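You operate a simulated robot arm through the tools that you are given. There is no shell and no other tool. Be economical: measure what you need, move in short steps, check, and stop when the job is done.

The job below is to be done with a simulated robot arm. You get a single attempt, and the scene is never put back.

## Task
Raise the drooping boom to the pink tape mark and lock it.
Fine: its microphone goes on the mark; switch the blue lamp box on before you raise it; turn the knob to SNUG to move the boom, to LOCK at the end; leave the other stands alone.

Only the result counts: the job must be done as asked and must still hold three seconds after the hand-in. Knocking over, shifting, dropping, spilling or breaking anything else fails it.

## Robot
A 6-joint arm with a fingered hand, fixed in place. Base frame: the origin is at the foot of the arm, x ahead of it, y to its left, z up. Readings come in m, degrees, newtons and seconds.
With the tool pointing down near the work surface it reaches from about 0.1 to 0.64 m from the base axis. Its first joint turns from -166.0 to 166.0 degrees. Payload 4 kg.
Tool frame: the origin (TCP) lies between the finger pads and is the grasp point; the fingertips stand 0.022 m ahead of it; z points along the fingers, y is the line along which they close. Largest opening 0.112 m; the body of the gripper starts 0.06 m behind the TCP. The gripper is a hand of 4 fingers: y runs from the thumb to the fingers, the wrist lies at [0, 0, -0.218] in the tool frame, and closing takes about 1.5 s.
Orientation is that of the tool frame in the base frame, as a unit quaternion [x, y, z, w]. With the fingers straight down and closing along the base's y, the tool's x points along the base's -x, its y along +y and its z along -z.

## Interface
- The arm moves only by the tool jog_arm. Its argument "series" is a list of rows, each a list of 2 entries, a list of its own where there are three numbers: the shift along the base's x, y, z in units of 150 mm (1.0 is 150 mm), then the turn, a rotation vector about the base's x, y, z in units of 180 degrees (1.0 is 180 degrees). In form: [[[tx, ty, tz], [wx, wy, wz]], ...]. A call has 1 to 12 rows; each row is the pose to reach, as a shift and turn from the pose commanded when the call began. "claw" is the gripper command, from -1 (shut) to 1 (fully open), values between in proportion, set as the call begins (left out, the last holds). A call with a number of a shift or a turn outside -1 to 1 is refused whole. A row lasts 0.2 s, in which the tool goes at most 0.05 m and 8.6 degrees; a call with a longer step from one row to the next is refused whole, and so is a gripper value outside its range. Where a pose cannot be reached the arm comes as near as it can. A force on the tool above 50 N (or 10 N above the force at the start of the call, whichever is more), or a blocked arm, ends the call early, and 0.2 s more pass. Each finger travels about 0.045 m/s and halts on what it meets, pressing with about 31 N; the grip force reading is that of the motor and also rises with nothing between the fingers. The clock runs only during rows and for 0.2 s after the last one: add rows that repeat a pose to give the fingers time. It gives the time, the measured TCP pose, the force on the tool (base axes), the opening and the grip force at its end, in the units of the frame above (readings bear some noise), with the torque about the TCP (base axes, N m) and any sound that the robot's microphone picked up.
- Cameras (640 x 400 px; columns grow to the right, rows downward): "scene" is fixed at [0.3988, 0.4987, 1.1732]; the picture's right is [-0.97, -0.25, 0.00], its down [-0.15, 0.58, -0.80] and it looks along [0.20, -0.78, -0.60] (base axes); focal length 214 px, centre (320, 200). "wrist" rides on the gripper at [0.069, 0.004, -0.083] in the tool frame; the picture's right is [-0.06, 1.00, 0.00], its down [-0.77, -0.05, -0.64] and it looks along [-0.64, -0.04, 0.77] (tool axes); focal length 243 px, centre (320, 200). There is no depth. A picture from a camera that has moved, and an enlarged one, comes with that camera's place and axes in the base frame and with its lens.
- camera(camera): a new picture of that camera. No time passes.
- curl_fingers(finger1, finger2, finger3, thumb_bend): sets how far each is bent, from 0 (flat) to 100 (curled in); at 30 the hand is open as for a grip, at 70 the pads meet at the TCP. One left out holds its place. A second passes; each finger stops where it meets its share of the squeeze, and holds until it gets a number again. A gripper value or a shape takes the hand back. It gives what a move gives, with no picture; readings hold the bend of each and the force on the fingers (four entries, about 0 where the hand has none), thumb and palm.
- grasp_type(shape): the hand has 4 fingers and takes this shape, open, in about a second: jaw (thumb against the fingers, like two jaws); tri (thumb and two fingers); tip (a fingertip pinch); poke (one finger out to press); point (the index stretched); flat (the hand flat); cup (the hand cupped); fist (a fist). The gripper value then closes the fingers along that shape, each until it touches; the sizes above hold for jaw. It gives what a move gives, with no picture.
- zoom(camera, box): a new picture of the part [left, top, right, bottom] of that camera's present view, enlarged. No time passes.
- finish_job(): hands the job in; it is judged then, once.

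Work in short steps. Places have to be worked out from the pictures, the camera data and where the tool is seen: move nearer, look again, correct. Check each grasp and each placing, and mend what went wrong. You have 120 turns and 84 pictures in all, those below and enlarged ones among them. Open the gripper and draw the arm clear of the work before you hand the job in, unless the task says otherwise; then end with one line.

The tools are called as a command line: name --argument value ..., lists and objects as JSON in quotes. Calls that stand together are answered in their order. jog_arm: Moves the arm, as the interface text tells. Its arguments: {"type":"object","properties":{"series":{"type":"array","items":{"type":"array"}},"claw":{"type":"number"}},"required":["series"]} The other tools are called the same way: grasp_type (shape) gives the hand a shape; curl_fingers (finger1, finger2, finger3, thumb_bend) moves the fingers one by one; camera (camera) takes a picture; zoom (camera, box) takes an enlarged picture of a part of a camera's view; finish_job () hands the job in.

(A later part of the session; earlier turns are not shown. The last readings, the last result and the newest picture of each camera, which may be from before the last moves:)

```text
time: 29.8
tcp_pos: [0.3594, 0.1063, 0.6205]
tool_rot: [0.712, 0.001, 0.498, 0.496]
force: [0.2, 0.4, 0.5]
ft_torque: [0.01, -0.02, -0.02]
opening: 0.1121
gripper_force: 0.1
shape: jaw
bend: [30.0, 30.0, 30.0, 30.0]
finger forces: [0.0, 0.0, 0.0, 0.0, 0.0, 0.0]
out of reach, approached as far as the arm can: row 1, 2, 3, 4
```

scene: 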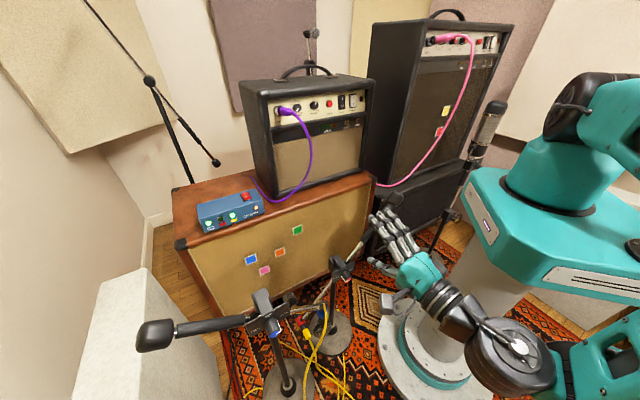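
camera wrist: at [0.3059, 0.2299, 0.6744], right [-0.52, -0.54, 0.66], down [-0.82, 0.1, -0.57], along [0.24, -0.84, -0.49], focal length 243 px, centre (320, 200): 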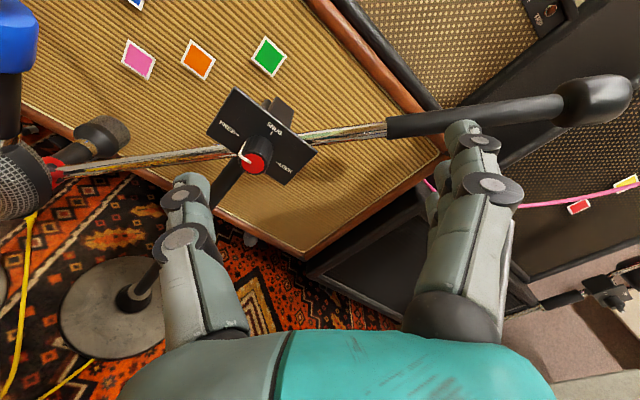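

It's still limited here. I'll tilt the tool 25° nose-down, which raises the wrist, and retry toward the knob.

jog_arm --series '[[[0, 0, 0.1], [0.025, 0.025, 0]], [[0, 0, 0.1], [0.05, 0.05, 0]], [[0, 0, 0.1], [0.075, 0.075, 0]], [[0, 0, 0.1], [0.098, 0.098, 0]], [[0.1, 0, 0], [0.098, 0.098, 0]], [[0.2, 0, -0.1], [0.098, 0.098, 0]], [[0.2, 0, -0.25], [0.098, 0.098, 0]]]'

camera --camera "scene"

```text
time: 31.4
tcp_pos: [0.3914, 0.1074, 0.5827]
tool_rot: [0.844, 0.002, 0.379, 0.378]
force: [-0.3, 0.6, -0.4]
ft_torque: [-0.01, -0.02, -0.01]
opening: 0.112
gripper_force: 0.0
shape: jaw
bend: [30.0, 30.0, 30.0, 30.0]
finger forces: [0.1, 0.0, 0.0, 0.0, 0.1, 0.0]
```

```text
43 pictures are left
```

scene: 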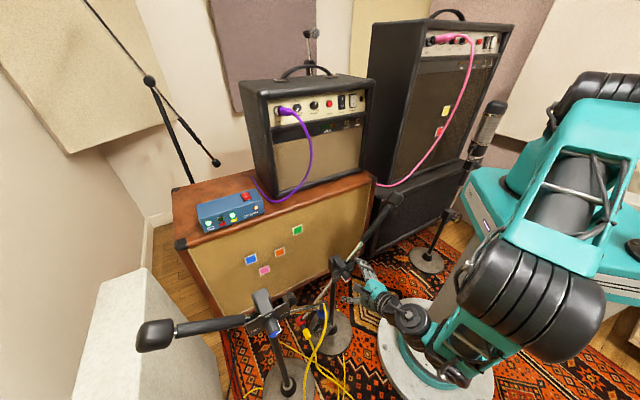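

With a 25° tilt it's reachable. I'll check the knob alignment with the wrist camera.

camera --camera "wrist"

zoom --camera "scene" --box '[310, 230, 430, 310]'

```text
42 pictures are left
camera wrist: at [0.3858, 0.1764, 0.6666], right [-0.33, -0.73, 0.6], down [-0.94, 0.22, -0.25], along [0.05, -0.65, -0.76], focal length 243 px, centre (320, 200)
```

wrist: 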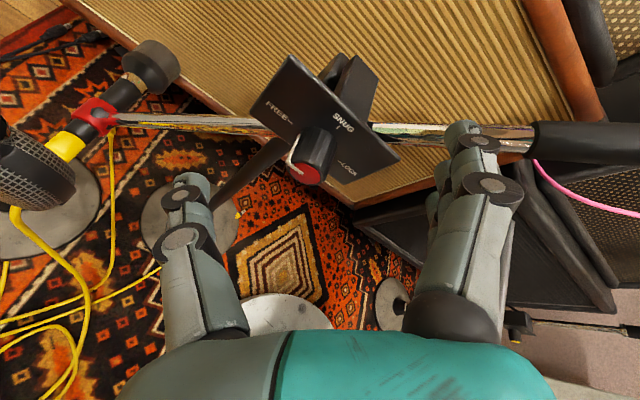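

```text
5.00 times, centred on (370, 270) of scene
camera zoom: at [0.3988, 0.4987, 1.1732], right [-0.97, -0.25, 0.0], down [-0.15, 0.58, -0.8], along [0.2, -0.78, -0.6], focal length 1072 px, centre (70, -150)
```

zoom: 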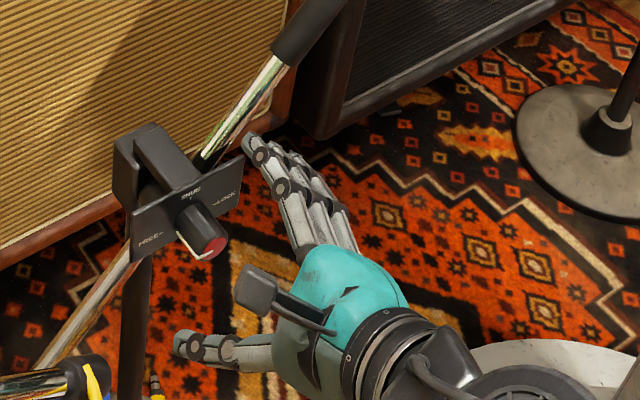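

The knob is well aligned. I'll roll another 45° so the fingers straddle the knob horizontally and stay clear of the plate.

jog_arm --series '[[[-0.05, 0.05, 0], [0.027, -0.027, -0.018]], [[-0.05, 0.05, 0], [0.054, -0.054, -0.036]], [[-0.05, 0.05, 0], [0.081, -0.081, -0.054]], [[-0.05, 0.05, 0], [0.108, -0.108, -0.072]], [[-0.05, 0.05, 0], [0.135, -0.135, -0.09]], [[-0.05, 0.05, 0], [0.16, -0.159, -0.106]]]'

jog_arm --series '[[[0, 0, 0], [-0.02, -0.02, 0]], [[0, 0, 0], [-0.04, -0.04, 0]], [[0, 0, 0], [-0.06, -0.06, 0]]]'

camera --camera "wrist"

```text
time: 32.7
tcp_pos: [0.4443, 0.1463, 0.5478]
tool_rot: [0.788, -0.28, 0.488, 0.249]
force: [-13.0, -16.5, 13.0]
ft_torque: [-0.19, 0.11, -0.69]
opening: 0.1117
gripper_force: 0.0
shape: jaw
bend: [27.0, 29.0, 30.0, 30.0]
finger forces: [8.4, 8.4, 0.0, 0.0, 28.3, 0.0]
out of reach, approached as far as the arm can: row 3, 4, 5, 6
stopped in row 6: the force on the tool passed its limit at 61 N (the readings are from after the stop); the commanded pose is now the measured one
```

```text
time: 33.5
tcp_pos: [0.438, 0.1468, 0.601]
tool_rot: [0.715, -0.254, 0.583, 0.292]
force: [-14.1, -17.2, -7.6]
ft_torque: [-0.51, 0.2, 0.44]
opening: 0.1121
gripper_force: 0.1
shape: jaw
bend: [30.0, 30.0, 30.0, 30.0]
finger forces: [0.1, 0.0, 0.1, 0.1, 22.3, 0.0]
out of reach, approached as far as the arm can: row 1, 2, 3
```

```text
40 pictures are left
camera wrist: at [0.3924, 0.2022, 0.6835], right [-0.72, -0.7, 0.06], down [-0.55, 0.51, -0.66], along [0.43, -0.51, -0.75], focal length 243 px, centre (320, 200)
```

wrist: 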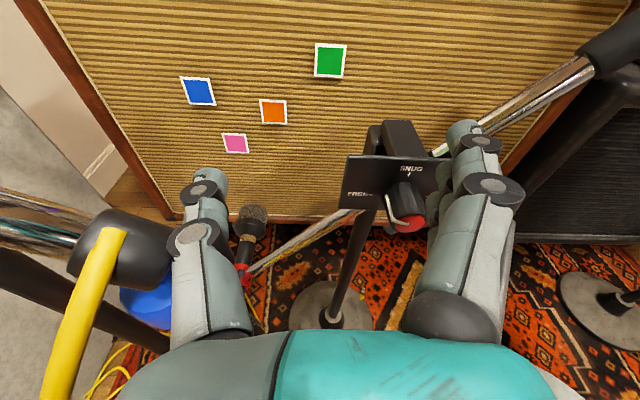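

The roll ran out of reach, the TCP drifted, and the thumb is pressing on the blue stand's mic. I'll ease off toward -e, which is the direction of the reaction force.

jog_arm --series '[[[-0.1, -0.1, 0], [0, 0, 0]], [[-0.2, -0.2, 0], [0, 0, 0]]]'

camera --camera "scene"

```text
time: 34.1
tcp_pos: [0.4221, 0.1326, 0.5951]
tool_rot: [0.713, -0.254, 0.584, 0.291]
force: [-0.4, 0.7, -0.9]
ft_torque: [0.01, 0.02, 0.0]
opening: 0.1118
gripper_force: 0.3
shape: jaw
bend: [30.0, 30.0, 30.0, 30.0]
finger forces: [0.0, 0.1, 0.0, 0.0, 0.0, 0.0]
out of reach, approached as far as the arm can: row 2
```

```text
39 pictures are left
```

scene: 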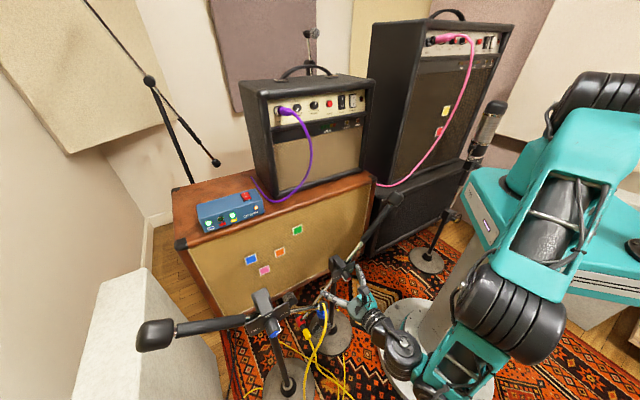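

The contact is released. I'll check the lamps and whether the blue stand moved.

zoom --camera "scene" --box '[120, 240, 380, 400]'

zoom --camera "scene" --box '[190, 180, 280, 240]'

```text
2.46 times, centred on (250, 320) of scene
camera zoom: at [0.3988, 0.4987, 1.1732], right [-0.97, -0.25, 0.0], down [-0.15, 0.58, -0.8], along [0.2, -0.78, -0.6], focal length 528 px, centre (492, -95)
```

zoom: 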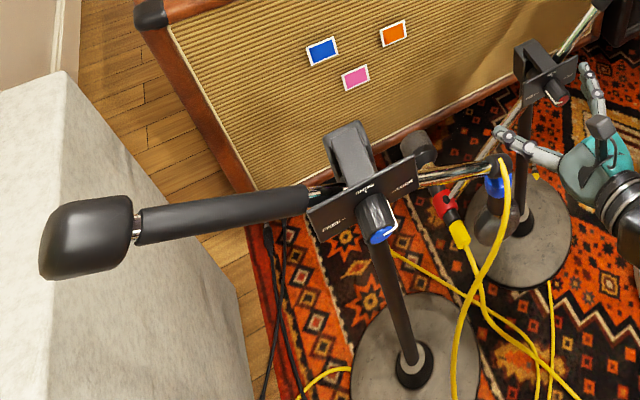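

```text
6.67 times, centred on (235, 210) of scene
camera zoom: at [0.3988, 0.4987, 1.1732], right [-0.97, -0.25, 0.0], down [-0.15, 0.58, -0.8], along [0.2, -0.78, -0.6], focal length 1430 px, centre (887, 133)
```

zoom: 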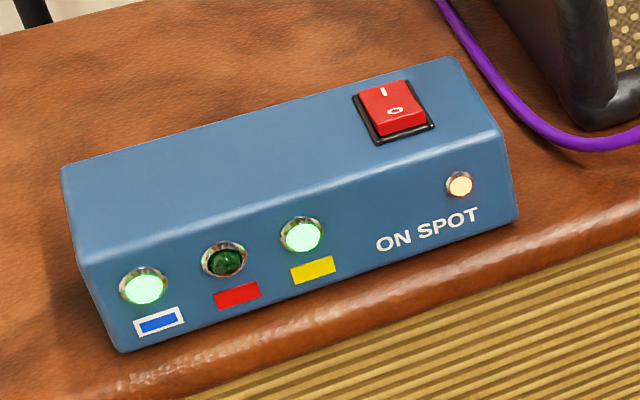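

Blue is undisturbed and its lamp is still lit. I'll retreat upward and undo the roll toward the range that was reachable.

jog_arm --series '[[[-0.05, 0, 0.2], [0, 0, 0]], [[-0.1, 0, 0.4], [0, 0, 0]], [[-0.1, 0, 0.5], [-0.029, 0.03, 0.006]], [[-0.15, 0, 0.5], [-0.058, 0.06, 0.012]], [[-0.2, 0, 0.5], [-0.087, 0.09, 0.018]], [[-0.25, 0, 0.5], [-0.116, 0.12, 0.024]], [[-0.25, 0, 0.5], [-0.145, 0.15, 0.03]], [[-0.25, 0, 0.5], [-0.171, 0.178, 0.0375]]]'

```text
time: 35.9
tcp_pos: [0.3841, 0.132, 0.6694]
tool_rot: [0.757, 0.039, 0.427, 0.493]
force: [-0.1, -0.2, -0.7]
ft_torque: [0.01, 0.02, 0.01]
opening: 0.1119
gripper_force: 0.1
shape: jaw
bend: [30.0, 30.0, 30.0, 30.0]
finger forces: [0.1, 0.0, 0.1, 0.1, 0.1, 0.0]
out of reach, approached as far as the arm can: row 1, 2, 3
```

That's clear. I'll set a tilt of about 25° here first, then roll back to about -20° at this safe height.

jog_arm --series '[[[-0.1, 0.1, 0.1], [0.022, 0.022, 0]], [[-0.1, 0.1, 0.1], [0.044, 0.044, 0]], [[-0.1, 0.1, 0.1], [0.0644, 0.0644, 0]]]'

jog_arm --series '[[[0, 0, 0], [-0.029, 0.029, 0.019]], [[0, 0, 0], [-0.058, 0.058, 0.038]], [[0, 0, 0], [-0.087, 0.087, 0.057]], [[0, 0, 0], [-0.116, 0.116, 0.076]], [[0, 0, 0], [-0.145, 0.145, 0.096]], [[0, 0, 0], [-0.174, 0.174, 0.115]], [[0, 0, 0], [-0.2065, 0.2065, 0.136]]]'

camera --camera "wrist"

zoom --camera "scene" --box '[280, 200, 460, 320]'

```text
time: 36.7
tcp_pos: [0.3687, 0.1461, 0.6832]
tool_rot: [0.843, 0.043, 0.349, 0.407]
force: [0.5, 0.0, 0.5]
ft_torque: [0.01, -0.05, 0.05]
opening: 0.1122
gripper_force: 0.0
shape: jaw
bend: [30.0, 30.0, 30.0, 30.0]
finger forces: [0.0, 0.0, 0.0, 0.0, 0.1, 0.1]
```

```text
refused: row 7 steps farther than a row can; nothing moved
```

```text
36 pictures are left
camera wrist: at [0.3685, 0.223, 0.7617], right [-0.26, -0.69, 0.68], down [-0.97, 0.18, -0.19], along [0.01, -0.7, -0.71], focal length 243 px, centre (320, 200)
```

wrist: 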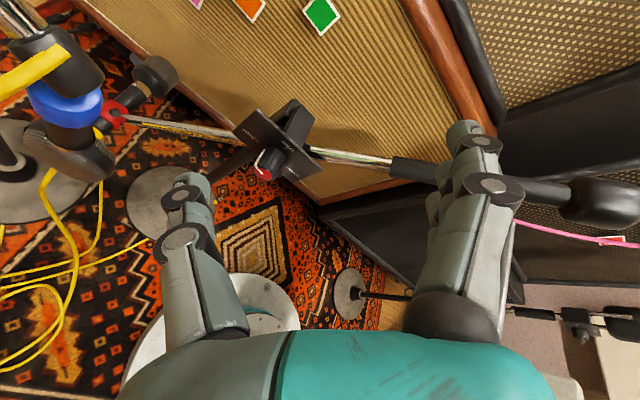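

```text
3.33 times, centred on (370, 260) of scene
camera zoom: at [0.3988, 0.4987, 1.1732], right [-0.97, -0.25, 0.0], down [-0.15, 0.58, -0.8], along [0.2, -0.78, -0.6], focal length 715 px, centre (153, 0)
```

zoom: 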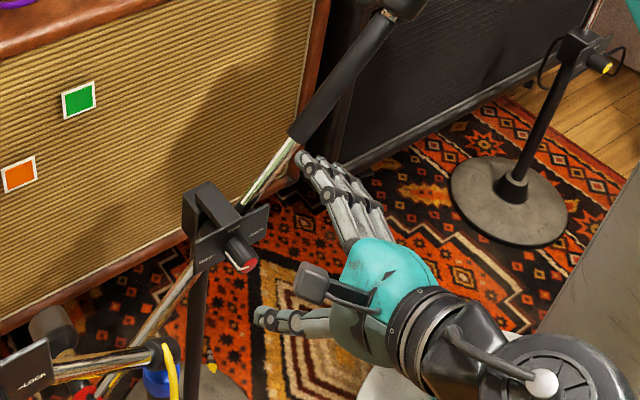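

The roll call had one step too large, so I'll redo it in 8 equal rows.

jog_arm --series '[[[0, 0, 0], [-0.0251, 0.0264, 0.0171]], [[0, 0, 0], [-0.0502, 0.0528, 0.0342]], [[0, 0, 0], [-0.0752, 0.0792, 0.0514]], [[0, 0, 0], [-0.1003, 0.1056, 0.0685]], [[0, 0, 0], [-0.1254, 0.132, 0.0856]], [[0, 0, 0], [-0.1505, 0.1584, 0.1028]], [[0, 0, 0], [-0.1755, 0.1848, 0.12]], [[0, 0, 0], [-0.2006, 0.2112, 0.137]]]'

zoom --camera "scene" --box '[280, 200, 460, 320]'

```text
time: 38.5
tcp_pos: [0.3686, 0.1474, 0.6838]
tool_rot: [0.717, 0.448, 0.11, 0.523]
force: [0.6, -0.3, 0.2]
ft_torque: [0.02, -0.03, 0.04]
opening: 0.1121
gripper_force: 0.1
shape: jaw
bend: [30.0, 30.0, 30.0, 30.0]
finger forces: [0.0, 0.1, 0.0, 0.1, 0.1, 0.0]
```

```text
3.33 times, centred on (370, 260) of scene
camera zoom: at [0.3988, 0.4987, 1.1732], right [-0.97, -0.25, 0.0], down [-0.15, 0.58, -0.8], along [0.2, -0.78, -0.6], focal length 715 px, centre (153, 0)
```

zoom: 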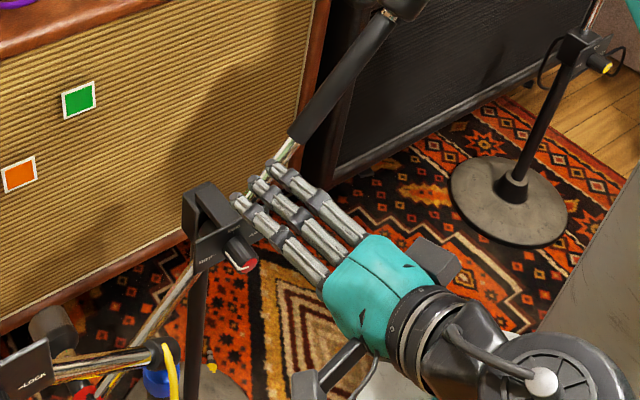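

Roll -20° is reachable. A horizontal straddle with the camera below and fingers left suits the tilted approach, so I'll roll to -90°; the knob turn then runs from -90° to 0°.

jog_arm --series '[[[0, 0, 0], [-0.0243, 0.0253, 0.0167]], [[0, 0, 0], [-0.0487, 0.0507, 0.0334]], [[0, 0, 0], [-0.073, 0.076, 0.05]], [[0, 0, 0], [-0.0974, 0.1013, 0.0668]], [[0, 0, 0], [-0.1218, 0.1266, 0.0834]], [[0, 0, 0], [-0.146, 0.152, 0.1]], [[0, 0, 0], [-0.1705, 0.1773, 0.1168]], [[0, 0, 0], [-0.1948, 0.2026, 0.1335]], [[0, 0, 0], [-0.219, 0.228, 0.15]], [[0, 0, 0], [-0.2435, 0.2533, 0.1669]]]'

camera --camera "wrist"

```text
time: 40.7
tcp_pos: [0.368, 0.1477, 0.684]
tool_rot: [0.329, 0.778, -0.211, 0.492]
force: [0.3, -0.3, -0.8]
ft_torque: [-0.02, 0.0, -0.02]
opening: 0.112
gripper_force: 0.0
shape: jaw
bend: [30.0, 30.0, 30.0, 30.0]
finger forces: [0.1, 0.0, 0.1, 0.1, 0.0, 0.0]
```

```text
33 pictures are left
camera wrist: at [0.2998, 0.2253, 0.6576], right [0.74, 0.67, 0.05], down [-0.21, 0.15, 0.97], along [0.64, -0.72, 0.25], focal length 243 px, centre (320, 200)
```

wrist: 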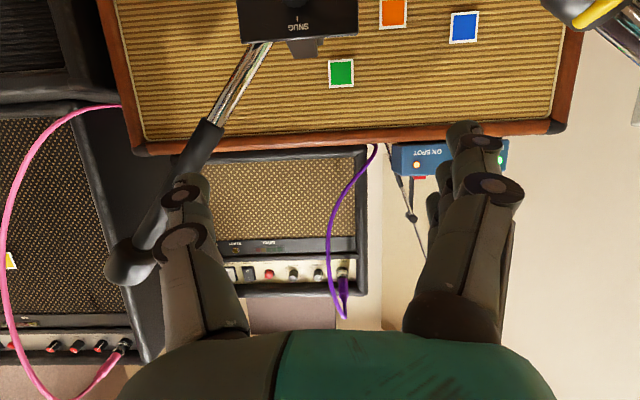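

Good, that pose is reached. I'll descend to a pre-grasp about 5 cm back from the knob.

jog_arm --series '[[[0, 0, -0.2], [0, 0, 0]], [[0, 0, -0.4], [0, 0, 0]], [[0.03, -0.09, -0.56], [0, 0, 0]], [[0.03, -0.09, -0.68], [0, 0, 0]]]'

camera --camera "wrist"

zoom --camera "scene" --box '[300, 220, 420, 300]'

```text
time: 41.7
tcp_pos: [0.3728, 0.1333, 0.5811]
tool_rot: [0.331, 0.777, -0.21, 0.492]
force: [0.4, -1.1, 0.6]
ft_torque: [0.0, -0.02, 0.01]
opening: 0.1117
gripper_force: 0.1
shape: jaw
bend: [30.0, 30.0, 30.0, 30.0]
finger forces: [0.0, 0.1, 0.0, 0.1, 0.0, 0.0]
```

```text
32 pictures are left
camera wrist: at [0.3039, 0.212, 0.5555], right [0.74, 0.67, 0.06], down [-0.21, 0.15, 0.97], along [0.64, -0.72, 0.25], focal length 243 px, centre (320, 200)
```

wrist: 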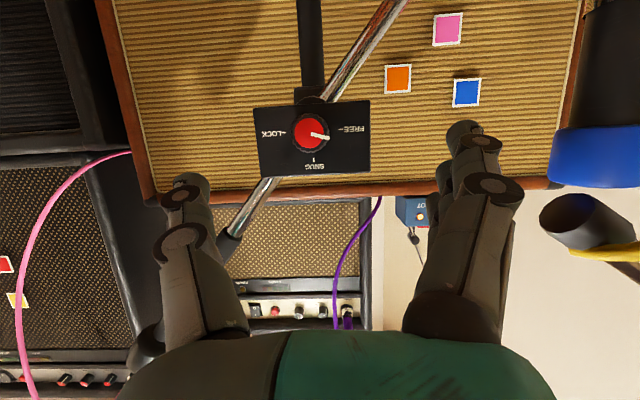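

```text
5.00 times, centred on (360, 260) of scene
camera zoom: at [0.3988, 0.4987, 1.1732], right [-0.97, -0.25, 0.0], down [-0.15, 0.58, -0.8], along [0.2, -0.78, -0.6], focal length 1072 px, centre (120, -100)
```

zoom: 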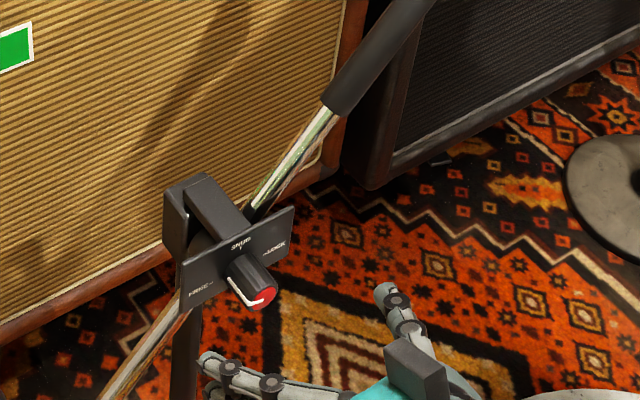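

This gives a clear front view. Combining all the views, the cap is really at (0.4115, 0.083, 0.551). I'll approach with the TCP going just past the cap face.

jog_arm --series '[[[0.05, -0.08, -0.1], [0, 0, 0]], [[0.12, -0.17, -0.2], [0, 0, 0]], [[0.2, -0.26, -0.2], [0, 0, 0]], [[0.278, -0.355, -0.2], [0, 0, 0]]]'

camera --camera "wrist"

```text
time: 42.7
tcp_pos: [0.4148, 0.0801, 0.552]
tool_rot: [0.33, 0.778, -0.21, 0.492]
force: [0.5, 0.4, -0.1]
ft_torque: [0.0, -0.02, -0.02]
opening: 0.1119
gripper_force: 0.0
shape: jaw
bend: [30.0, 30.0, 30.0, 30.0]
finger forces: [0.0, 0.0, 0.0, 0.0, 0.1, 0.0]
```

```text
30 pictures are left
camera wrist: at [0.3461, 0.1586, 0.5248], right [0.74, 0.67, 0.06], down [-0.21, 0.15, 0.97], along [0.64, -0.72, 0.25], focal length 243 px, centre (320, 200)
```

wrist: 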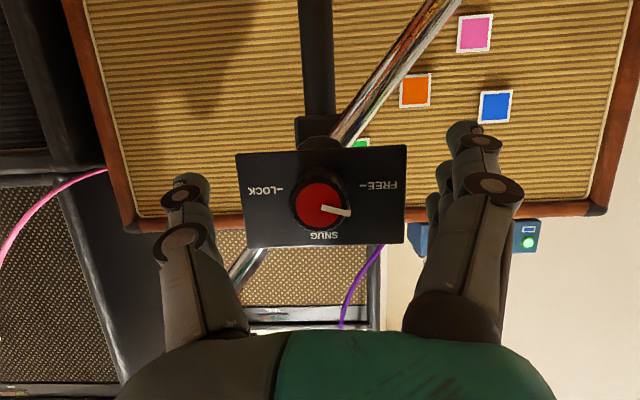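

The cap is centred on the TCP. I'll close on the knob.

jog_arm --series '[[[0, 0, 0], [0, 0, 0]], [[0, 0, 0], [0, 0, 0]], [[0, 0, 0], [0, 0, 0]], [[0, 0, 0], [0, 0, 0]], [[0, 0, 0], [0, 0, 0]], [[0, 0, 0], [0, 0, 0]], [[0, 0, 0], [0, 0, 0]], [[0, 0, 0], [0, 0, 0]]]' --claw -1

camera --camera "wrist"

```text
time: 44.5
tcp_pos: [0.4142, 0.0802, 0.5519]
tool_rot: [0.33, 0.777, -0.211, 0.492]
force: [-4.8, -1.4, -1.6]
ft_torque: [0.06, -0.14, 0.04]
opening: 0.0324
gripper_force: 31.0
shape: jaw
bend: [68.0, 70.0, 62.0, 70.0]
finger forces: [0.9, 10.6, 10.4, 0.1, 30.0, 0.0]
```

```text
29 pictures are left
camera wrist: at [0.3454, 0.1581, 0.5245], right [0.74, 0.67, 0.06], down [-0.21, 0.15, 0.97], along [0.64, -0.72, 0.25], focal length 243 px, centre (320, 200)
```

wrist: 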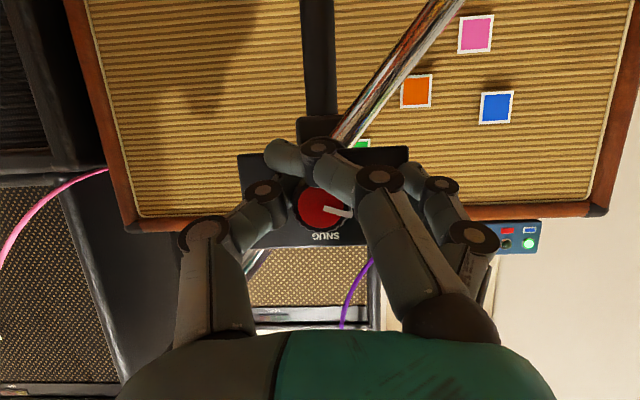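

The thumb and fingers 2 and 3 hold the knob. I'll turn clockwise as seen from the front, about the tool axis, 32° first.

jog_arm --series '[[[0, 0, 0], [0.0278, -0.029, -0.019]], [[0, 0, 0], [0.0557, -0.058, -0.038]], [[0, 0, 0], [0.0835, -0.087, -0.057]], [[0, 0, 0], [0.1115, -0.116, -0.076]]]'

camera --camera "wrist"

```text
time: 45.2
tcp_pos: [0.4143, 0.085, 0.5452]
tool_rot: [0.442, 0.727, -0.128, 0.51]
force: [11.1, 1.7, -24.9]
ft_torque: [-0.17, 0.45, 0.94]
opening: 0.0287
gripper_force: 31.5
shape: jaw
bend: [68.0, 71.0, 60.0, 70.0]
finger forces: [0.0, 12.8, 14.8, 0.0, 25.4, 0.0]
stopped in row 3: the force on the tool passed its limit at 53 N (the readings are from after the stop); the commanded pose is now the measured one
```

```text
28 pictures are left
camera wrist: at [0.3601, 0.1758, 0.5252], right [0.78, 0.54, 0.32], down [-0.37, -0.01, 0.93], along [0.51, -0.84, 0.19], focal length 243 px, centre (320, 200)
```

wrist: 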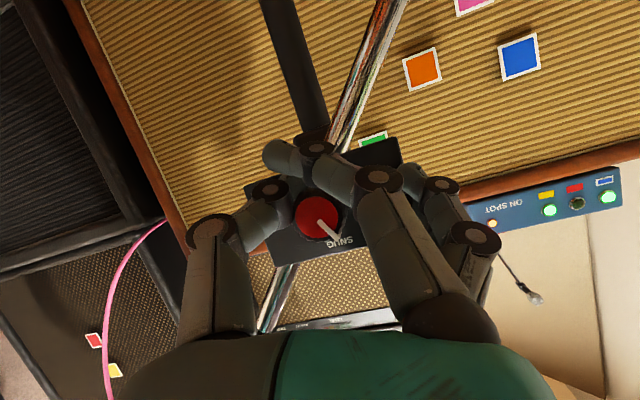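

The knob is turning and has about 20-25° left to SNUG. Reaction forces push the tool down, so I'll continue with a slight downward shift.

jog_arm --series '[[[0, 0, -0.03], [0, 0, 0]], [[0, 0, -0.04], [0.0278, -0.029, -0.019]], [[0, 0, -0.05], [0.0557, -0.058, -0.038]]]'

zoom --camera "wrist" --box '[240, 130, 420, 280]'

```text
time: 45.9
tcp_pos: [0.4191, 0.0934, 0.5396]
tool_rot: [0.505, 0.686, -0.066, 0.519]
force: [15.6, 18.7, -10.2]
ft_torque: [-0.32, 0.62, 0.66]
opening: 0.0236
gripper_force: 31.3
shape: jaw
bend: [68.0, 72.0, 61.0, 80.0]
finger forces: [0.0, 10.0, 13.7, 0.0, 5.2, 0.0]
stopped in row 3: the force on the tool passed its limit at 55 N (the readings are from after the stop); the commanded pose is now the measured one
```

```text
2.67 times, centred on (330, 205) of wrist
camera zoom: at [0.373, 0.1911, 0.5254], right [0.76, 0.44, 0.48], down [-0.49, -0.11, 0.87], along [0.43, -0.89, 0.14], focal length 647 px, centre (293, 187)
```

zoom: 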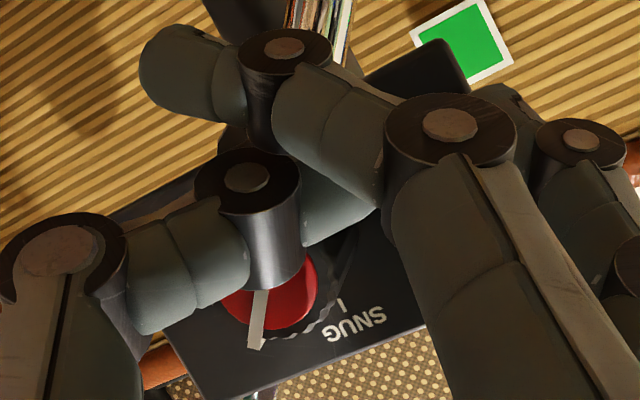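

The pointer now looks about 25° past SNUG. I'll open the hand and inspect before correcting.

jog_arm --series '[[[0, 0, 0], [0, 0, 0]], [[0, 0, 0], [0, 0, 0]], [[0, 0, 0], [0, 0, 0]], [[0, 0, 0], [0, 0, 0]], [[0, 0, 0], [0, 0, 0]], [[0, 0, 0], [0, 0, 0]], [[0, 0, 0], [0, 0, 0]]]' --claw 1

zoom --camera "wrist" --box '[200, 120, 420, 280]'

```text
time: 46.5
tcp_pos: [0.4153, 0.091, 0.5375]
tool_rot: [0.505, 0.687, -0.073, 0.518]
force: [0.0, 0.4, -0.8]
ft_torque: [0.0, -0.05, 0.0]
opening: 0.112
gripper_force: 0.1
shape: jaw
bend: [30.0, 30.0, 30.0, 30.0]
finger forces: [0.1, 0.1, 0.1, 0.0, 0.0, 0.0]
stopped in row 3: the force on the tool passed its limit at 54 N (the readings are from after the stop); the commanded pose is now the measured one
```

```text
2.50 times, centred on (310, 200) of wrist
camera zoom: at [0.3691, 0.1873, 0.5234], right [0.76, 0.44, 0.47], down [-0.48, -0.1, 0.87], along [0.43, -0.89, 0.14], focal length 606 px, centre (345, 200)
```

zoom: 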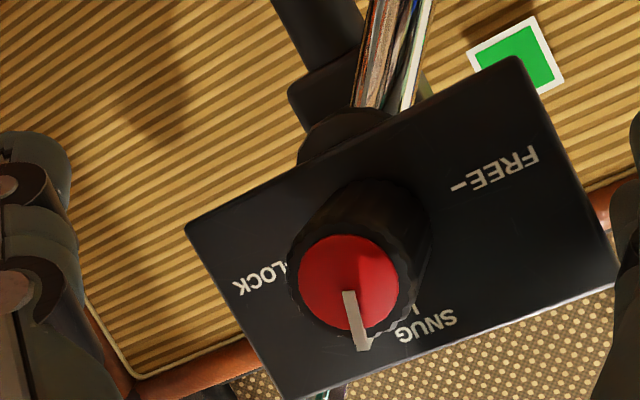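

The pointer is about 14° past SNUG and the stand hasn't moved. I'll recentre on the knob, close, and turn back slightly.

jog_arm --series '[[[0, 0, 0.06], [0, 0, 0]], [[-0.015, -0.06, 0.1], [0, 0, 0]]]'

jog_arm --series '[[[0, 0, 0], [0, 0, 0]], [[0, 0, 0], [0, 0, 0]], [[0, 0, 0], [0, 0, 0]], [[0, 0, 0], [0, 0, 0]], [[0, 0, 0], [0, 0, 0]], [[0, 0, 0], [0, 0, 0]], [[0, 0, 0], [0, 0, 0]], [[0, 0, 0], [0, 0, 0]]]' --claw -1

```text
time: 47.1
tcp_pos: [0.4137, 0.0834, 0.5525]
tool_rot: [0.505, 0.687, -0.072, 0.518]
force: [0.3, 0.3, 0.7]
ft_torque: [-0.05, -0.01, 0.03]
opening: 0.1118
gripper_force: 0.1
shape: jaw
bend: [30.0, 30.0, 28.0, 30.0]
finger forces: [0.0, 0.0, 0.7, 0.0, 0.0, 0.1]
```

```text
time: 48.9
tcp_pos: [0.4135, 0.0817, 0.5527]
tool_rot: [0.504, 0.687, -0.074, 0.518]
force: [-0.8, -4.2, -1.2]
ft_torque: [0.15, -0.26, -0.03]
opening: 0.0383
gripper_force: 31.3
shape: jaw
bend: [67.0, 52.0, 37.0, 70.0]
finger forces: [2.3, 11.7, 15.0, 0.1, 26.9, 0.0]
```

Gripped again. I'll turn back 8° and look.

jog_arm --series '[[[0, 0, 0], [-0.014, 0.0139, 0.01]], [[0, 0, 0], [-0.028, 0.0277, 0.02]]]'

zoom --camera "wrist" --box '[200, 120, 420, 280]'

```text
time: 49.5
tcp_pos: [0.4119, 0.0828, 0.5524]
tool_rot: [0.456, 0.721, -0.11, 0.511]
force: [-6.1, -4.0, -9.5]
ft_torque: [0.09, -0.13, 0.28]
opening: 0.0369
gripper_force: 30.5
shape: jaw
bend: [68.0, 57.0, 39.0, 70.0]
finger forces: [0.0, 7.0, 8.5, 0.0, 28.2, 0.0]
```

```text
2.50 times, centred on (310, 200) of wrist
camera zoom: at [0.3585, 0.1737, 0.5336], right [0.77, 0.53, 0.36], down [-0.4, -0.05, 0.92], along [0.5, -0.85, 0.17], focal length 606 px, centre (345, 200)
```

zoom: 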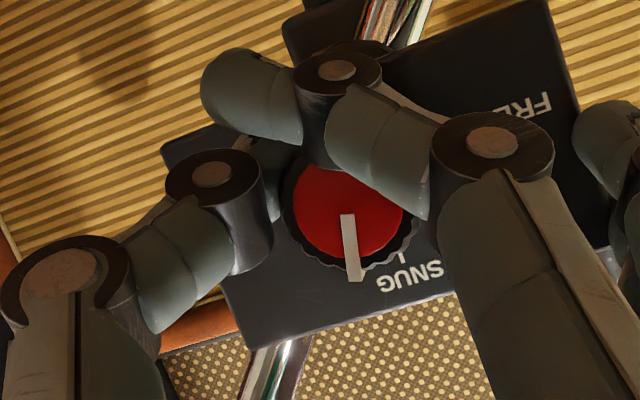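

It's still about 10° past, so I'll turn back another 10°.

jog_arm --series '[[[0, 0, 0], [-0.018, 0.0178, 0.0128]], [[0, 0, 0], [-0.036, 0.0357, 0.0257]]]'

zoom --camera "wrist" --box '[200, 120, 420, 280]'

```text
time: 50.1
tcp_pos: [0.4114, 0.0805, 0.5522]
tool_rot: [0.39, 0.759, -0.155, 0.498]
force: [-18.5, -3.4, -11.6]
ft_torque: [0.21, -0.03, -0.19]
opening: 0.0362
gripper_force: 31.3
shape: jaw
bend: [68.0, 60.0, 42.0, 70.0]
finger forces: [0.1, 5.1, 6.3, 0.0, 32.1, 0.1]
```

```text
2.50 times, centred on (310, 200) of wrist
camera zoom: at [0.3489, 0.1657, 0.5304], right [0.76, 0.62, 0.21], down [-0.29, 0.03, 0.96], along [0.58, -0.79, 0.21], focal length 606 px, centre (345, 200)
```

zoom: 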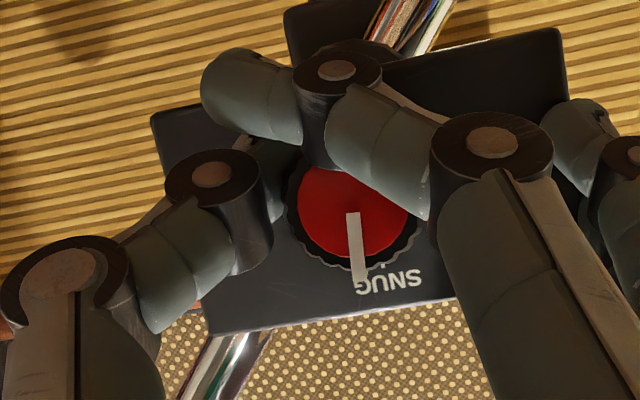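

The pointer now lines up with SNUG to within a few degrees. I'll release.

jog_arm --series '[[[0, 0, 0], [0, 0, 0]], [[0, 0, 0], [0, 0, 0]], [[0, 0, 0], [0, 0, 0]], [[0, 0, 0], [0, 0, 0]], [[0, 0, 0], [0, 0, 0]], [[0, 0, 0], [0, 0, 0]], [[0, 0, 0], [0, 0, 0]]]' --claw 1

zoom --camera "wrist" --box '[200, 120, 420, 280]'

```text
time: 51.7
tcp_pos: [0.4132, 0.0815, 0.5528]
tool_rot: [0.391, 0.758, -0.154, 0.499]
force: [-0.3, 0.0, 0.3]
ft_torque: [0.0, 0.02, 0.03]
opening: 0.112
gripper_force: 0.0
shape: jaw
bend: [30.0, 30.0, 30.0, 30.0]
finger forces: [0.0, 0.0, 0.0, 0.1, 0.1, 0.0]
```

```text
2.50 times, centred on (310, 200) of wrist
camera zoom: at [0.35, 0.1666, 0.5311], right [0.76, 0.62, 0.21], down [-0.29, 0.03, 0.96], along [0.58, -0.78, 0.21], focal length 606 px, centre (345, 200)
```

zoom: 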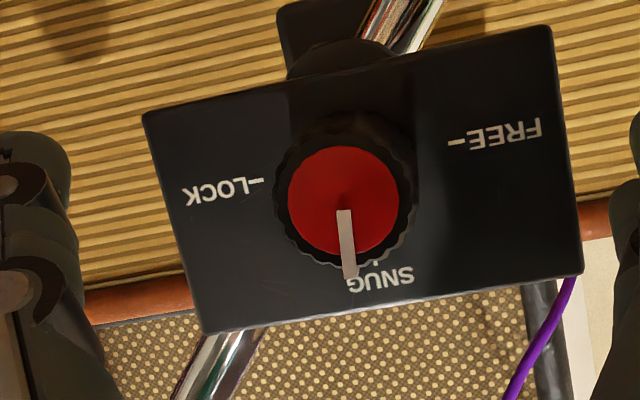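

The knob is on SNUG (about 5° off) and clear. I'll retreat backward and upward, then grasp the handle side of the boom from above.

jog_arm --series '[[[-0.15, 0.15, 0], [0, 0, 0]], [[-0.3, 0.3, 0.1], [0, 0, 0]], [[-0.35, 0.4, 0.35], [0, 0, 0]], [[-0.35, 0.4, 0.65], [0, 0, 0]], [[-0.35, 0.4, 0.95], [0, 0, 0]]]'

jog_arm --series '[[[0, 0.1, 0.3], [0, 0, 0]], [[0, 0.1, 0.6], [0, 0, 0]], [[0, 0.1, 0.9], [0, 0, 0]], [[0, 0.1, 1.0], [0, 0, 0]]]'

camera --camera "scene"

```text
time: 52.9
tcp_pos: [0.3608, 0.1413, 0.6939]
tool_rot: [0.39, 0.758, -0.154, 0.499]
force: [-0.4, 0.0, 0.8]
ft_torque: [0.0, 0.02, 0.0]
opening: 0.1122
gripper_force: 0.1
shape: jaw
bend: [30.0, 30.0, 30.0, 30.0]
finger forces: [0.0, 0.1, 0.1, 0.0, 0.0, 0.1]
```

```text
time: 53.9
tcp_pos: [0.36, 0.1569, 0.8462]
tool_rot: [0.39, 0.758, -0.153, 0.499]
force: [-0.3, -0.5, 0.1]
ft_torque: [-0.01, 0.0, -0.02]
opening: 0.1119
gripper_force: 0.0
shape: jaw
bend: [30.0, 30.0, 30.0, 30.0]
finger forces: [0.1, 0.1, 0.0, 0.0, 0.1, 0.0]
```

```text
22 pictures are left
```

scene: 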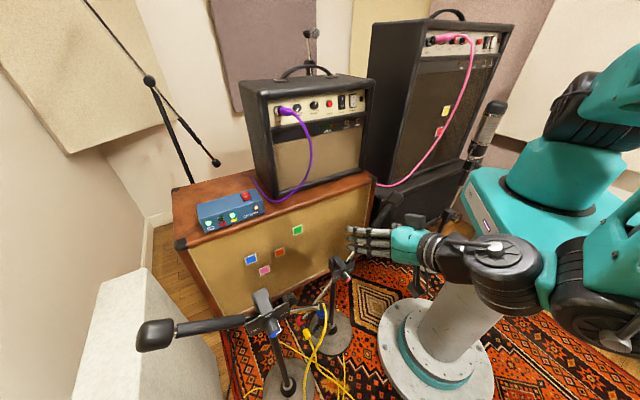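

Clear. Next I'll tilt the hand to vertical; the yaw comes after.

jog_arm --series '[[[0.03, 0, 0.06], [0.0284, 0.0284, 0]], [[0.06, 0, 0.12], [0.0567, 0.0567, 0]], [[0.09, 0, 0.18], [0.0851, 0.0851, 0]], [[0.12, 0, 0.24], [0.1135, 0.1135, 0]], [[0.15, 0, 0.3], [0.1418, 0.1418, 0]], [[0.18, 0, 0.36], [0.17, 0.17, 0]], [[0.2, 0, 0.42], [0.1986, 0.1986, 0]], [[0.2, 0, 0.5], [0.227, 0.227, 0]], [[0.2, 0, 0.5], [0.2553, 0.2553, 0]]]'

jog_arm --series '[[[0, 0, 0], [0, 0, -0.0433]], [[0, 0, 0], [0, 0, -0.0866]], [[0, 0, 0], [0, 0, -0.13]], [[0, 0, 0], [0, 0, -0.173]], [[0, 0, 0], [0, 0, -0.216]], [[0, 0, 0], [0, 0, -0.26]], [[0, 0, 0], [0, 0, -0.303]], [[0, 0, 0], [0, 0, -0.346]], [[0, 0, 0], [0, 0, -0.389]]]'

```text
time: 55.9
tcp_pos: [0.391, 0.1566, 0.9215]
tool_rot: [0.46, 0.888, 0.011, -0.016]
force: [-0.5, -0.1, 0.3]
ft_torque: [-0.01, -0.03, 0.01]
opening: 0.112
gripper_force: 0.0
shape: jaw
bend: [30.0, 30.0, 30.0, 30.0]
finger forces: [0.1, 0.1, 0.0, 0.0, 0.0, 0.0]
```

```text
time: 57.9
tcp_pos: [0.39, 0.156, 0.9203]
tool_rot: [0.887, 0.461, 0.017, -0.006]
force: [-0.1, -0.3, 0.0]
ft_torque: [0.03, -0.01, -0.03]
opening: 0.1121
gripper_force: 0.0
shape: jaw
bend: [30.0, 30.0, 30.0, 30.0]
finger forces: [0.1, 0.0, 0.1, 0.0, 0.1, 0.1]
```

Good. I'll correct the last 10° of yaw while moving over toward the handle, then tilt about -n.

jog_arm --series '[[[0, -0.25, 0], [0, 0, -0.028]], [[0, -0.5, 0], [0, 0, -0.056]], [[0, -0.75, 0], [0, 0, -0.056]], [[0, -0.95, 0], [0, 0, -0.056]]]'

jog_arm --series '[[[0, 0, 0], [-0.0295, 0.0295, 0]], [[0, 0, 0], [-0.059, 0.059, 0]], [[0, 0, 0], [-0.0885, 0.0885, 0]], [[0, 0, -0.1], [-0.118, 0.118, 0]]]'

camera --camera "wrist"

camera --camera "scene"

```text
time: 58.9
tcp_pos: [0.3903, 0.0132, 0.92]
tool_rot: [0.923, 0.383, 0.017, -0.004]
force: [-0.1, 0.8, 0.3]
ft_torque: [0.05, -0.01, 0.04]
opening: 0.1119
gripper_force: 0.1
shape: jaw
bend: [30.0, 30.0, 30.0, 30.0]
finger forces: [0.0, 0.0, 0.0, 0.1, 0.0, 0.0]
```

```text
time: 59.9
tcp_pos: [0.39, 0.0145, 0.9054]
tool_rot: [0.896, 0.373, -0.223, 0.095]
force: [0.3, -0.2, 0.3]
ft_torque: [0.02, -0.03, -0.03]
opening: 0.1119
gripper_force: 0.2
shape: jaw
bend: [30.0, 30.0, 30.0, 30.0]
finger forces: [0.0, 0.1, 0.0, 0.0, 0.0, 0.0]
```

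```text
21 pictures are left
camera wrist: at [0.4641, 0.0824, 0.947], right [0.67, -0.74, 0.03], down [-0.3, -0.23, 0.93], along [-0.68, -0.63, -0.38], focal length 243 px, centre (320, 200)
```

wrist: 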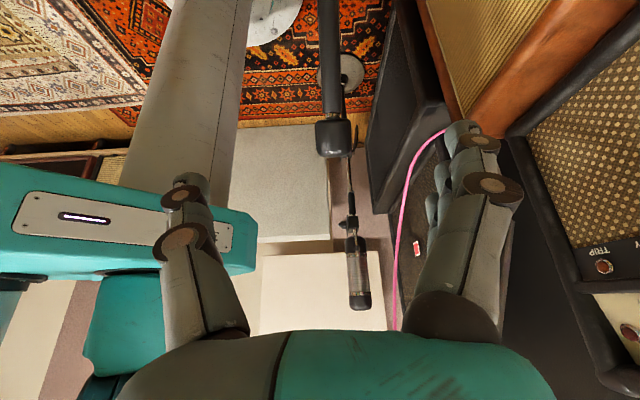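

```text
20 pictures are left
```

scene: 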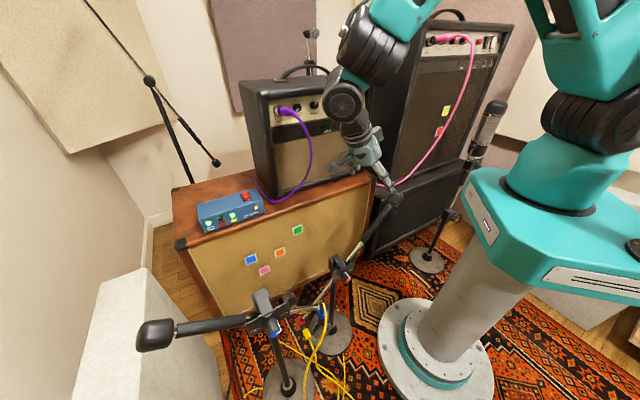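

The view lines up: handle end at (0.30, -0.10, 0.766), boom plane at p≈0.28. The grasp point on the foam is about (0.335, -0.059, 0.71). I'll approach along the tool axis with the jaws straddling it.

jog_arm --series '[[[-0.04, -0.07, -0.2], [0, 0, 0]], [[-0.09, -0.16, -0.45], [0, 0, 0]], [[-0.15, -0.26, -0.7], [0, 0, 0]], [[-0.22, -0.36, -0.9], [0, 0, 0]]]'

camera --camera "wrist"

```text
time: 60.9
tcp_pos: [0.3564, -0.0415, 0.7706]
tool_rot: [0.896, 0.372, -0.222, 0.094]
force: [-0.2, -0.9, -0.9]
ft_torque: [-0.01, 0.0, -0.01]
opening: 0.112
gripper_force: 0.1
shape: jaw
bend: [30.0, 30.0, 30.0, 30.0]
finger forces: [0.0, 0.1, 0.0, 0.0, 0.0, 0.0]
```

```text
19 pictures are left
camera wrist: at [0.4312, 0.0273, 0.8122], right [0.67, -0.74, 0.03], down [-0.3, -0.23, 0.93], along [-0.68, -0.63, -0.38], focal length 243 px, centre (320, 200)
```

wrist: 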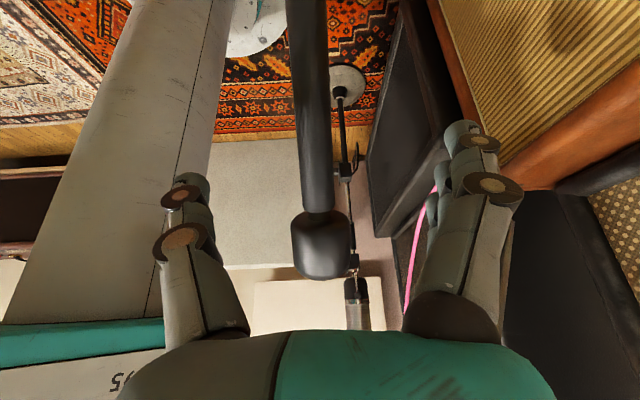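

The handle is centred between the jaws. I'll go the last 6 cm in and close.

jog_arm --series '[[[-0.05, -0.04, -0.14], [0, 0, 0]], [[-0.1, -0.08, -0.27], [0, 0, 0]], [[-0.15, -0.12, -0.4], [0, 0, 0]]]'

jog_arm --series '[[[0, 0, 0], [0, 0, 0]], [[0, 0, 0], [0, 0, 0]], [[0, 0, 0], [0, 0, 0]], [[0, 0, 0], [0, 0, 0]], [[0, 0, 0], [0, 0, 0]], [[0, 0, 0], [0, 0, 0]], [[0, 0, 0], [0, 0, 0]]]' --claw -1

camera --camera "wrist"

```text
time: 61.7
tcp_pos: [0.3338, -0.0578, 0.7106]
tool_rot: [0.896, 0.373, -0.222, 0.094]
force: [-0.5, -0.2, 0.0]
ft_torque: [0.02, -0.01, -0.01]
opening: 0.112
gripper_force: 0.0
shape: jaw
bend: [30.0, 30.0, 30.0, 30.0]
finger forces: [0.0, 0.0, 0.0, 0.0, 0.0, 0.0]
```

```text
time: 63.3
tcp_pos: [0.334, -0.0586, 0.7101]
tool_rot: [0.896, 0.373, -0.223, 0.094]
force: [-1.9, -3.4, -5.3]
ft_torque: [-0.04, 0.02, -0.01]
opening: 0.0
gripper_force: 18.8
shape: jaw
bend: [69.0, 59.0, 65.0, 72.0]
finger forces: [5.3, 0.0, 3.1, 0.0, 7.4, 0.0]
```

```text
18 pictures are left
camera wrist: at [0.4085, 0.0094, 0.7522], right [0.67, -0.74, 0.03], down [-0.3, -0.23, 0.93], along [-0.68, -0.63, -0.38], focal length 243 px, centre (320, 200)
```

wrist: 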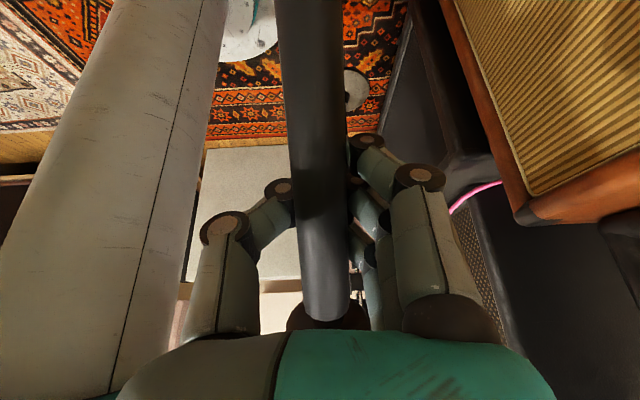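

The handle sits between the pads and the palm, so I'm about 3 cm too deep. I'll open, back off along the tool axis, and reclose.

jog_arm --series '[[[0, 0, 0], [0, 0, 0]], [[0, 0, 0], [0, 0, 0]], [[0, 0, 0], [0, 0, 0]], [[0, 0, 0], [0, 0, 0]], [[0, 0, 0], [0, 0, 0]], [[0.03, 0.03, 0.08], [0, 0, 0]], [[0.06, 0.06, 0.165], [0, 0, 0]]]' --claw 1

jog_arm --series '[[[0, 0, 0], [0, 0, 0]], [[0, 0, 0], [0, 0, 0]], [[0, 0, 0], [0, 0, 0]], [[0, 0, 0], [0, 0, 0]], [[0, 0, 0], [0, 0, 0]], [[0, 0, 0], [0, 0, 0]], [[0, 0, 0], [0, 0, 0]]]' --claw -1

```text
time: 64.9
tcp_pos: [0.3429, -0.0486, 0.7353]
tool_rot: [0.896, 0.373, -0.222, 0.094]
force: [-0.2, -0.7, 0.1]
ft_torque: [0.02, 0.01, 0.0]
opening: 0.1121
gripper_force: 0.1
shape: jaw
bend: [30.0, 30.0, 30.0, 30.0]
finger forces: [0.0, 0.0, 0.0, 0.0, 0.0, 0.0]
```

```text
time: 66.5
tcp_pos: [0.3438, -0.0476, 0.7353]
tool_rot: [0.896, 0.372, -0.222, 0.094]
force: [0.5, 0.5, -0.7]
ft_torque: [0.06, -0.08, 0.01]
opening: 0.0148
gripper_force: 31.2
shape: jaw
bend: [72.0, 73.0, 72.0, 70.0]
finger forces: [8.4, 9.2, 9.6, 0.0, 26.7, 0.1]
```

There's firm contact on the handle now. I'll move it along the pivot arc by 6° (handle down and toward -e, mic up).

jog_arm --series '[[[-0.029, -0.029, -0.034], [0.0079, -0.0079, 0]], [[-0.058, -0.058, -0.068], [0.0157, -0.0157, 0]], [[-0.087, -0.087, -0.103], [0.0236, -0.0236, 0]]]'

zoom --camera "scene" --box '[180, 170, 400, 330]'

```text
time: 67.3
tcp_pos: [0.3302, -0.0622, 0.7204]
tool_rot: [0.907, 0.376, -0.175, 0.074]
force: [-0.2, -1.4, 6.1]
ft_torque: [-0.02, -0.09, -0.02]
opening: 0.0149
gripper_force: 30.8
shape: jaw
bend: [72.0, 73.0, 72.0, 70.0]
finger forces: [9.8, 9.8, 10.0, 0.0, 28.2, 0.1]
```

```text
2.50 times, centred on (290, 250) of scene
camera zoom: at [0.3988, 0.4987, 1.1732], right [-0.97, -0.25, 0.0], down [-0.15, 0.58, -0.8], along [0.2, -0.78, -0.6], focal length 536 px, centre (395, 75)
```

zoom: 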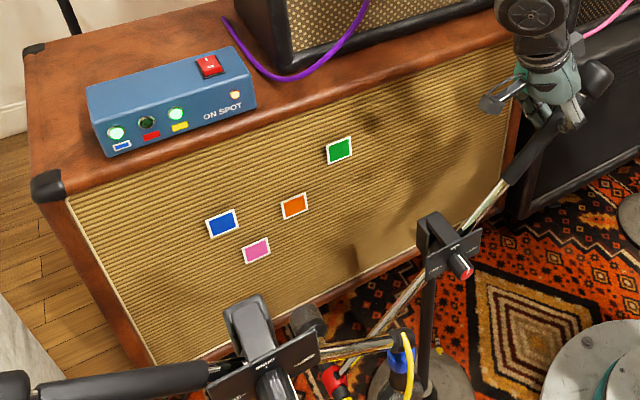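

It moves smoothly and holds with about 6 N of friction. I'll raise another 3.5° and check the lamp.

jog_arm --series '[[[-0.023, -0.023, -0.033], [0.0069, -0.0069, 0]], [[-0.0467, -0.0467, -0.066], [0.0137, -0.0137, 0]]]'

zoom --camera "scene" --box '[180, 180, 360, 330]'

```text
time: 67.9
tcp_pos: [0.3237, -0.0703, 0.7106]
tool_rot: [0.911, 0.379, -0.148, 0.064]
force: [-1.9, -7.7, 12.1]
ft_torque: [-0.2, -0.02, -0.02]
opening: 0.015
gripper_force: 30.5
shape: jaw
bend: [72.0, 73.0, 72.0, 70.0]
finger forces: [11.1, 10.5, 10.7, 0.0, 28.0, 0.0]
```

```text
2.67 times, centred on (270, 255) of scene
camera zoom: at [0.3988, 0.4987, 1.1732], right [-0.97, -0.25, 0.0], down [-0.15, 0.58, -0.8], along [0.2, -0.78, -0.6], focal length 572 px, centre (453, 53)
```

zoom: 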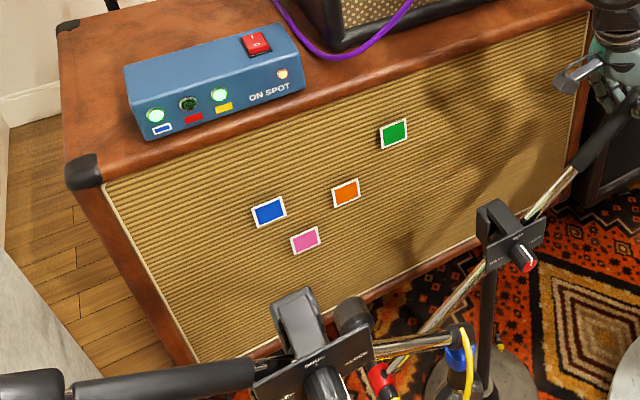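

It's not lit yet; by my estimate the mic head is within a few centimetres of the mark. I'll raise another 2°.

jog_arm --series '[[[-0.026, -0.026, -0.039], [0.0079, -0.0079, 0]], [[-0.026, -0.026, -0.039], [0.0079, -0.0079, 0]]]'

zoom --camera "scene" --box '[180, 180, 360, 330]'

```text
time: 68.5
tcp_pos: [0.3201, -0.0736, 0.703]
tool_rot: [0.914, 0.379, -0.133, 0.057]
force: [-5.1, -10.6, 14.6]
ft_torque: [-0.2, 0.03, 0.02]
opening: 0.0149
gripper_force: 30.4
shape: jaw
bend: [72.0, 73.0, 72.0, 70.0]
finger forces: [11.0, 10.9, 10.8, 0.1, 28.2, 0.0]
```

```text
2.67 times, centred on (270, 255) of scene
camera zoom: at [0.3988, 0.4987, 1.1732], right [-0.97, -0.25, 0.0], down [-0.15, 0.58, -0.8], along [0.2, -0.78, -0.6], focal length 572 px, centre (453, 53)
```

zoom: 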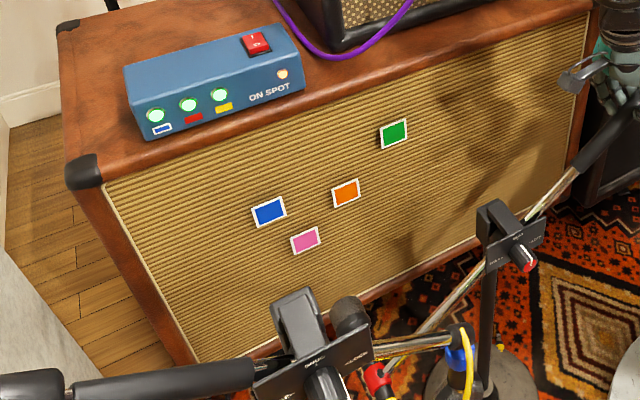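

The red lamp is lit. I'll go 1° further to sit inside the band rather than at its edge, then check.

jog_arm --series '[[[-0.013, -0.013, -0.02], [0.004, -0.004, 0]], [[-0.013, -0.013, -0.02], [0.004, -0.004, 0]]]'

zoom --camera "scene" --box '[180, 180, 360, 330]'

```text
time: 69.1
tcp_pos: [0.3174, -0.0743, 0.7008]
tool_rot: [0.915, 0.38, -0.124, 0.053]
force: [-6.5, -11.7, 15.5]
ft_torque: [-0.26, 0.06, -0.02]
opening: 0.015
gripper_force: 31.3
shape: jaw
bend: [72.0, 73.0, 72.0, 70.0]
finger forces: [10.8, 10.9, 10.9, 0.0, 28.7, 0.0]
```

```text
2.67 times, centred on (270, 255) of scene
camera zoom: at [0.3988, 0.4987, 1.1732], right [-0.97, -0.25, 0.0], down [-0.15, 0.58, -0.8], along [0.2, -0.78, -0.6], focal length 572 px, centre (453, 53)
```

zoom: 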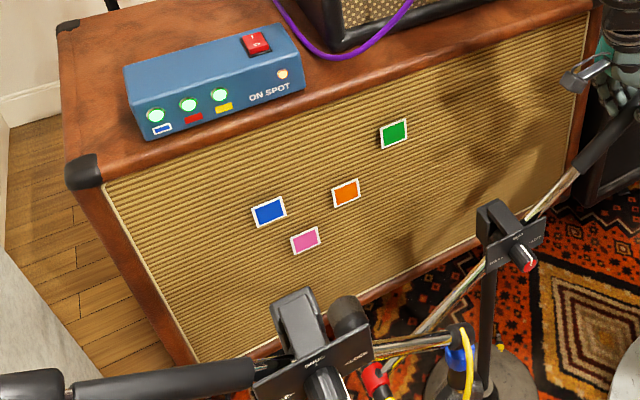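

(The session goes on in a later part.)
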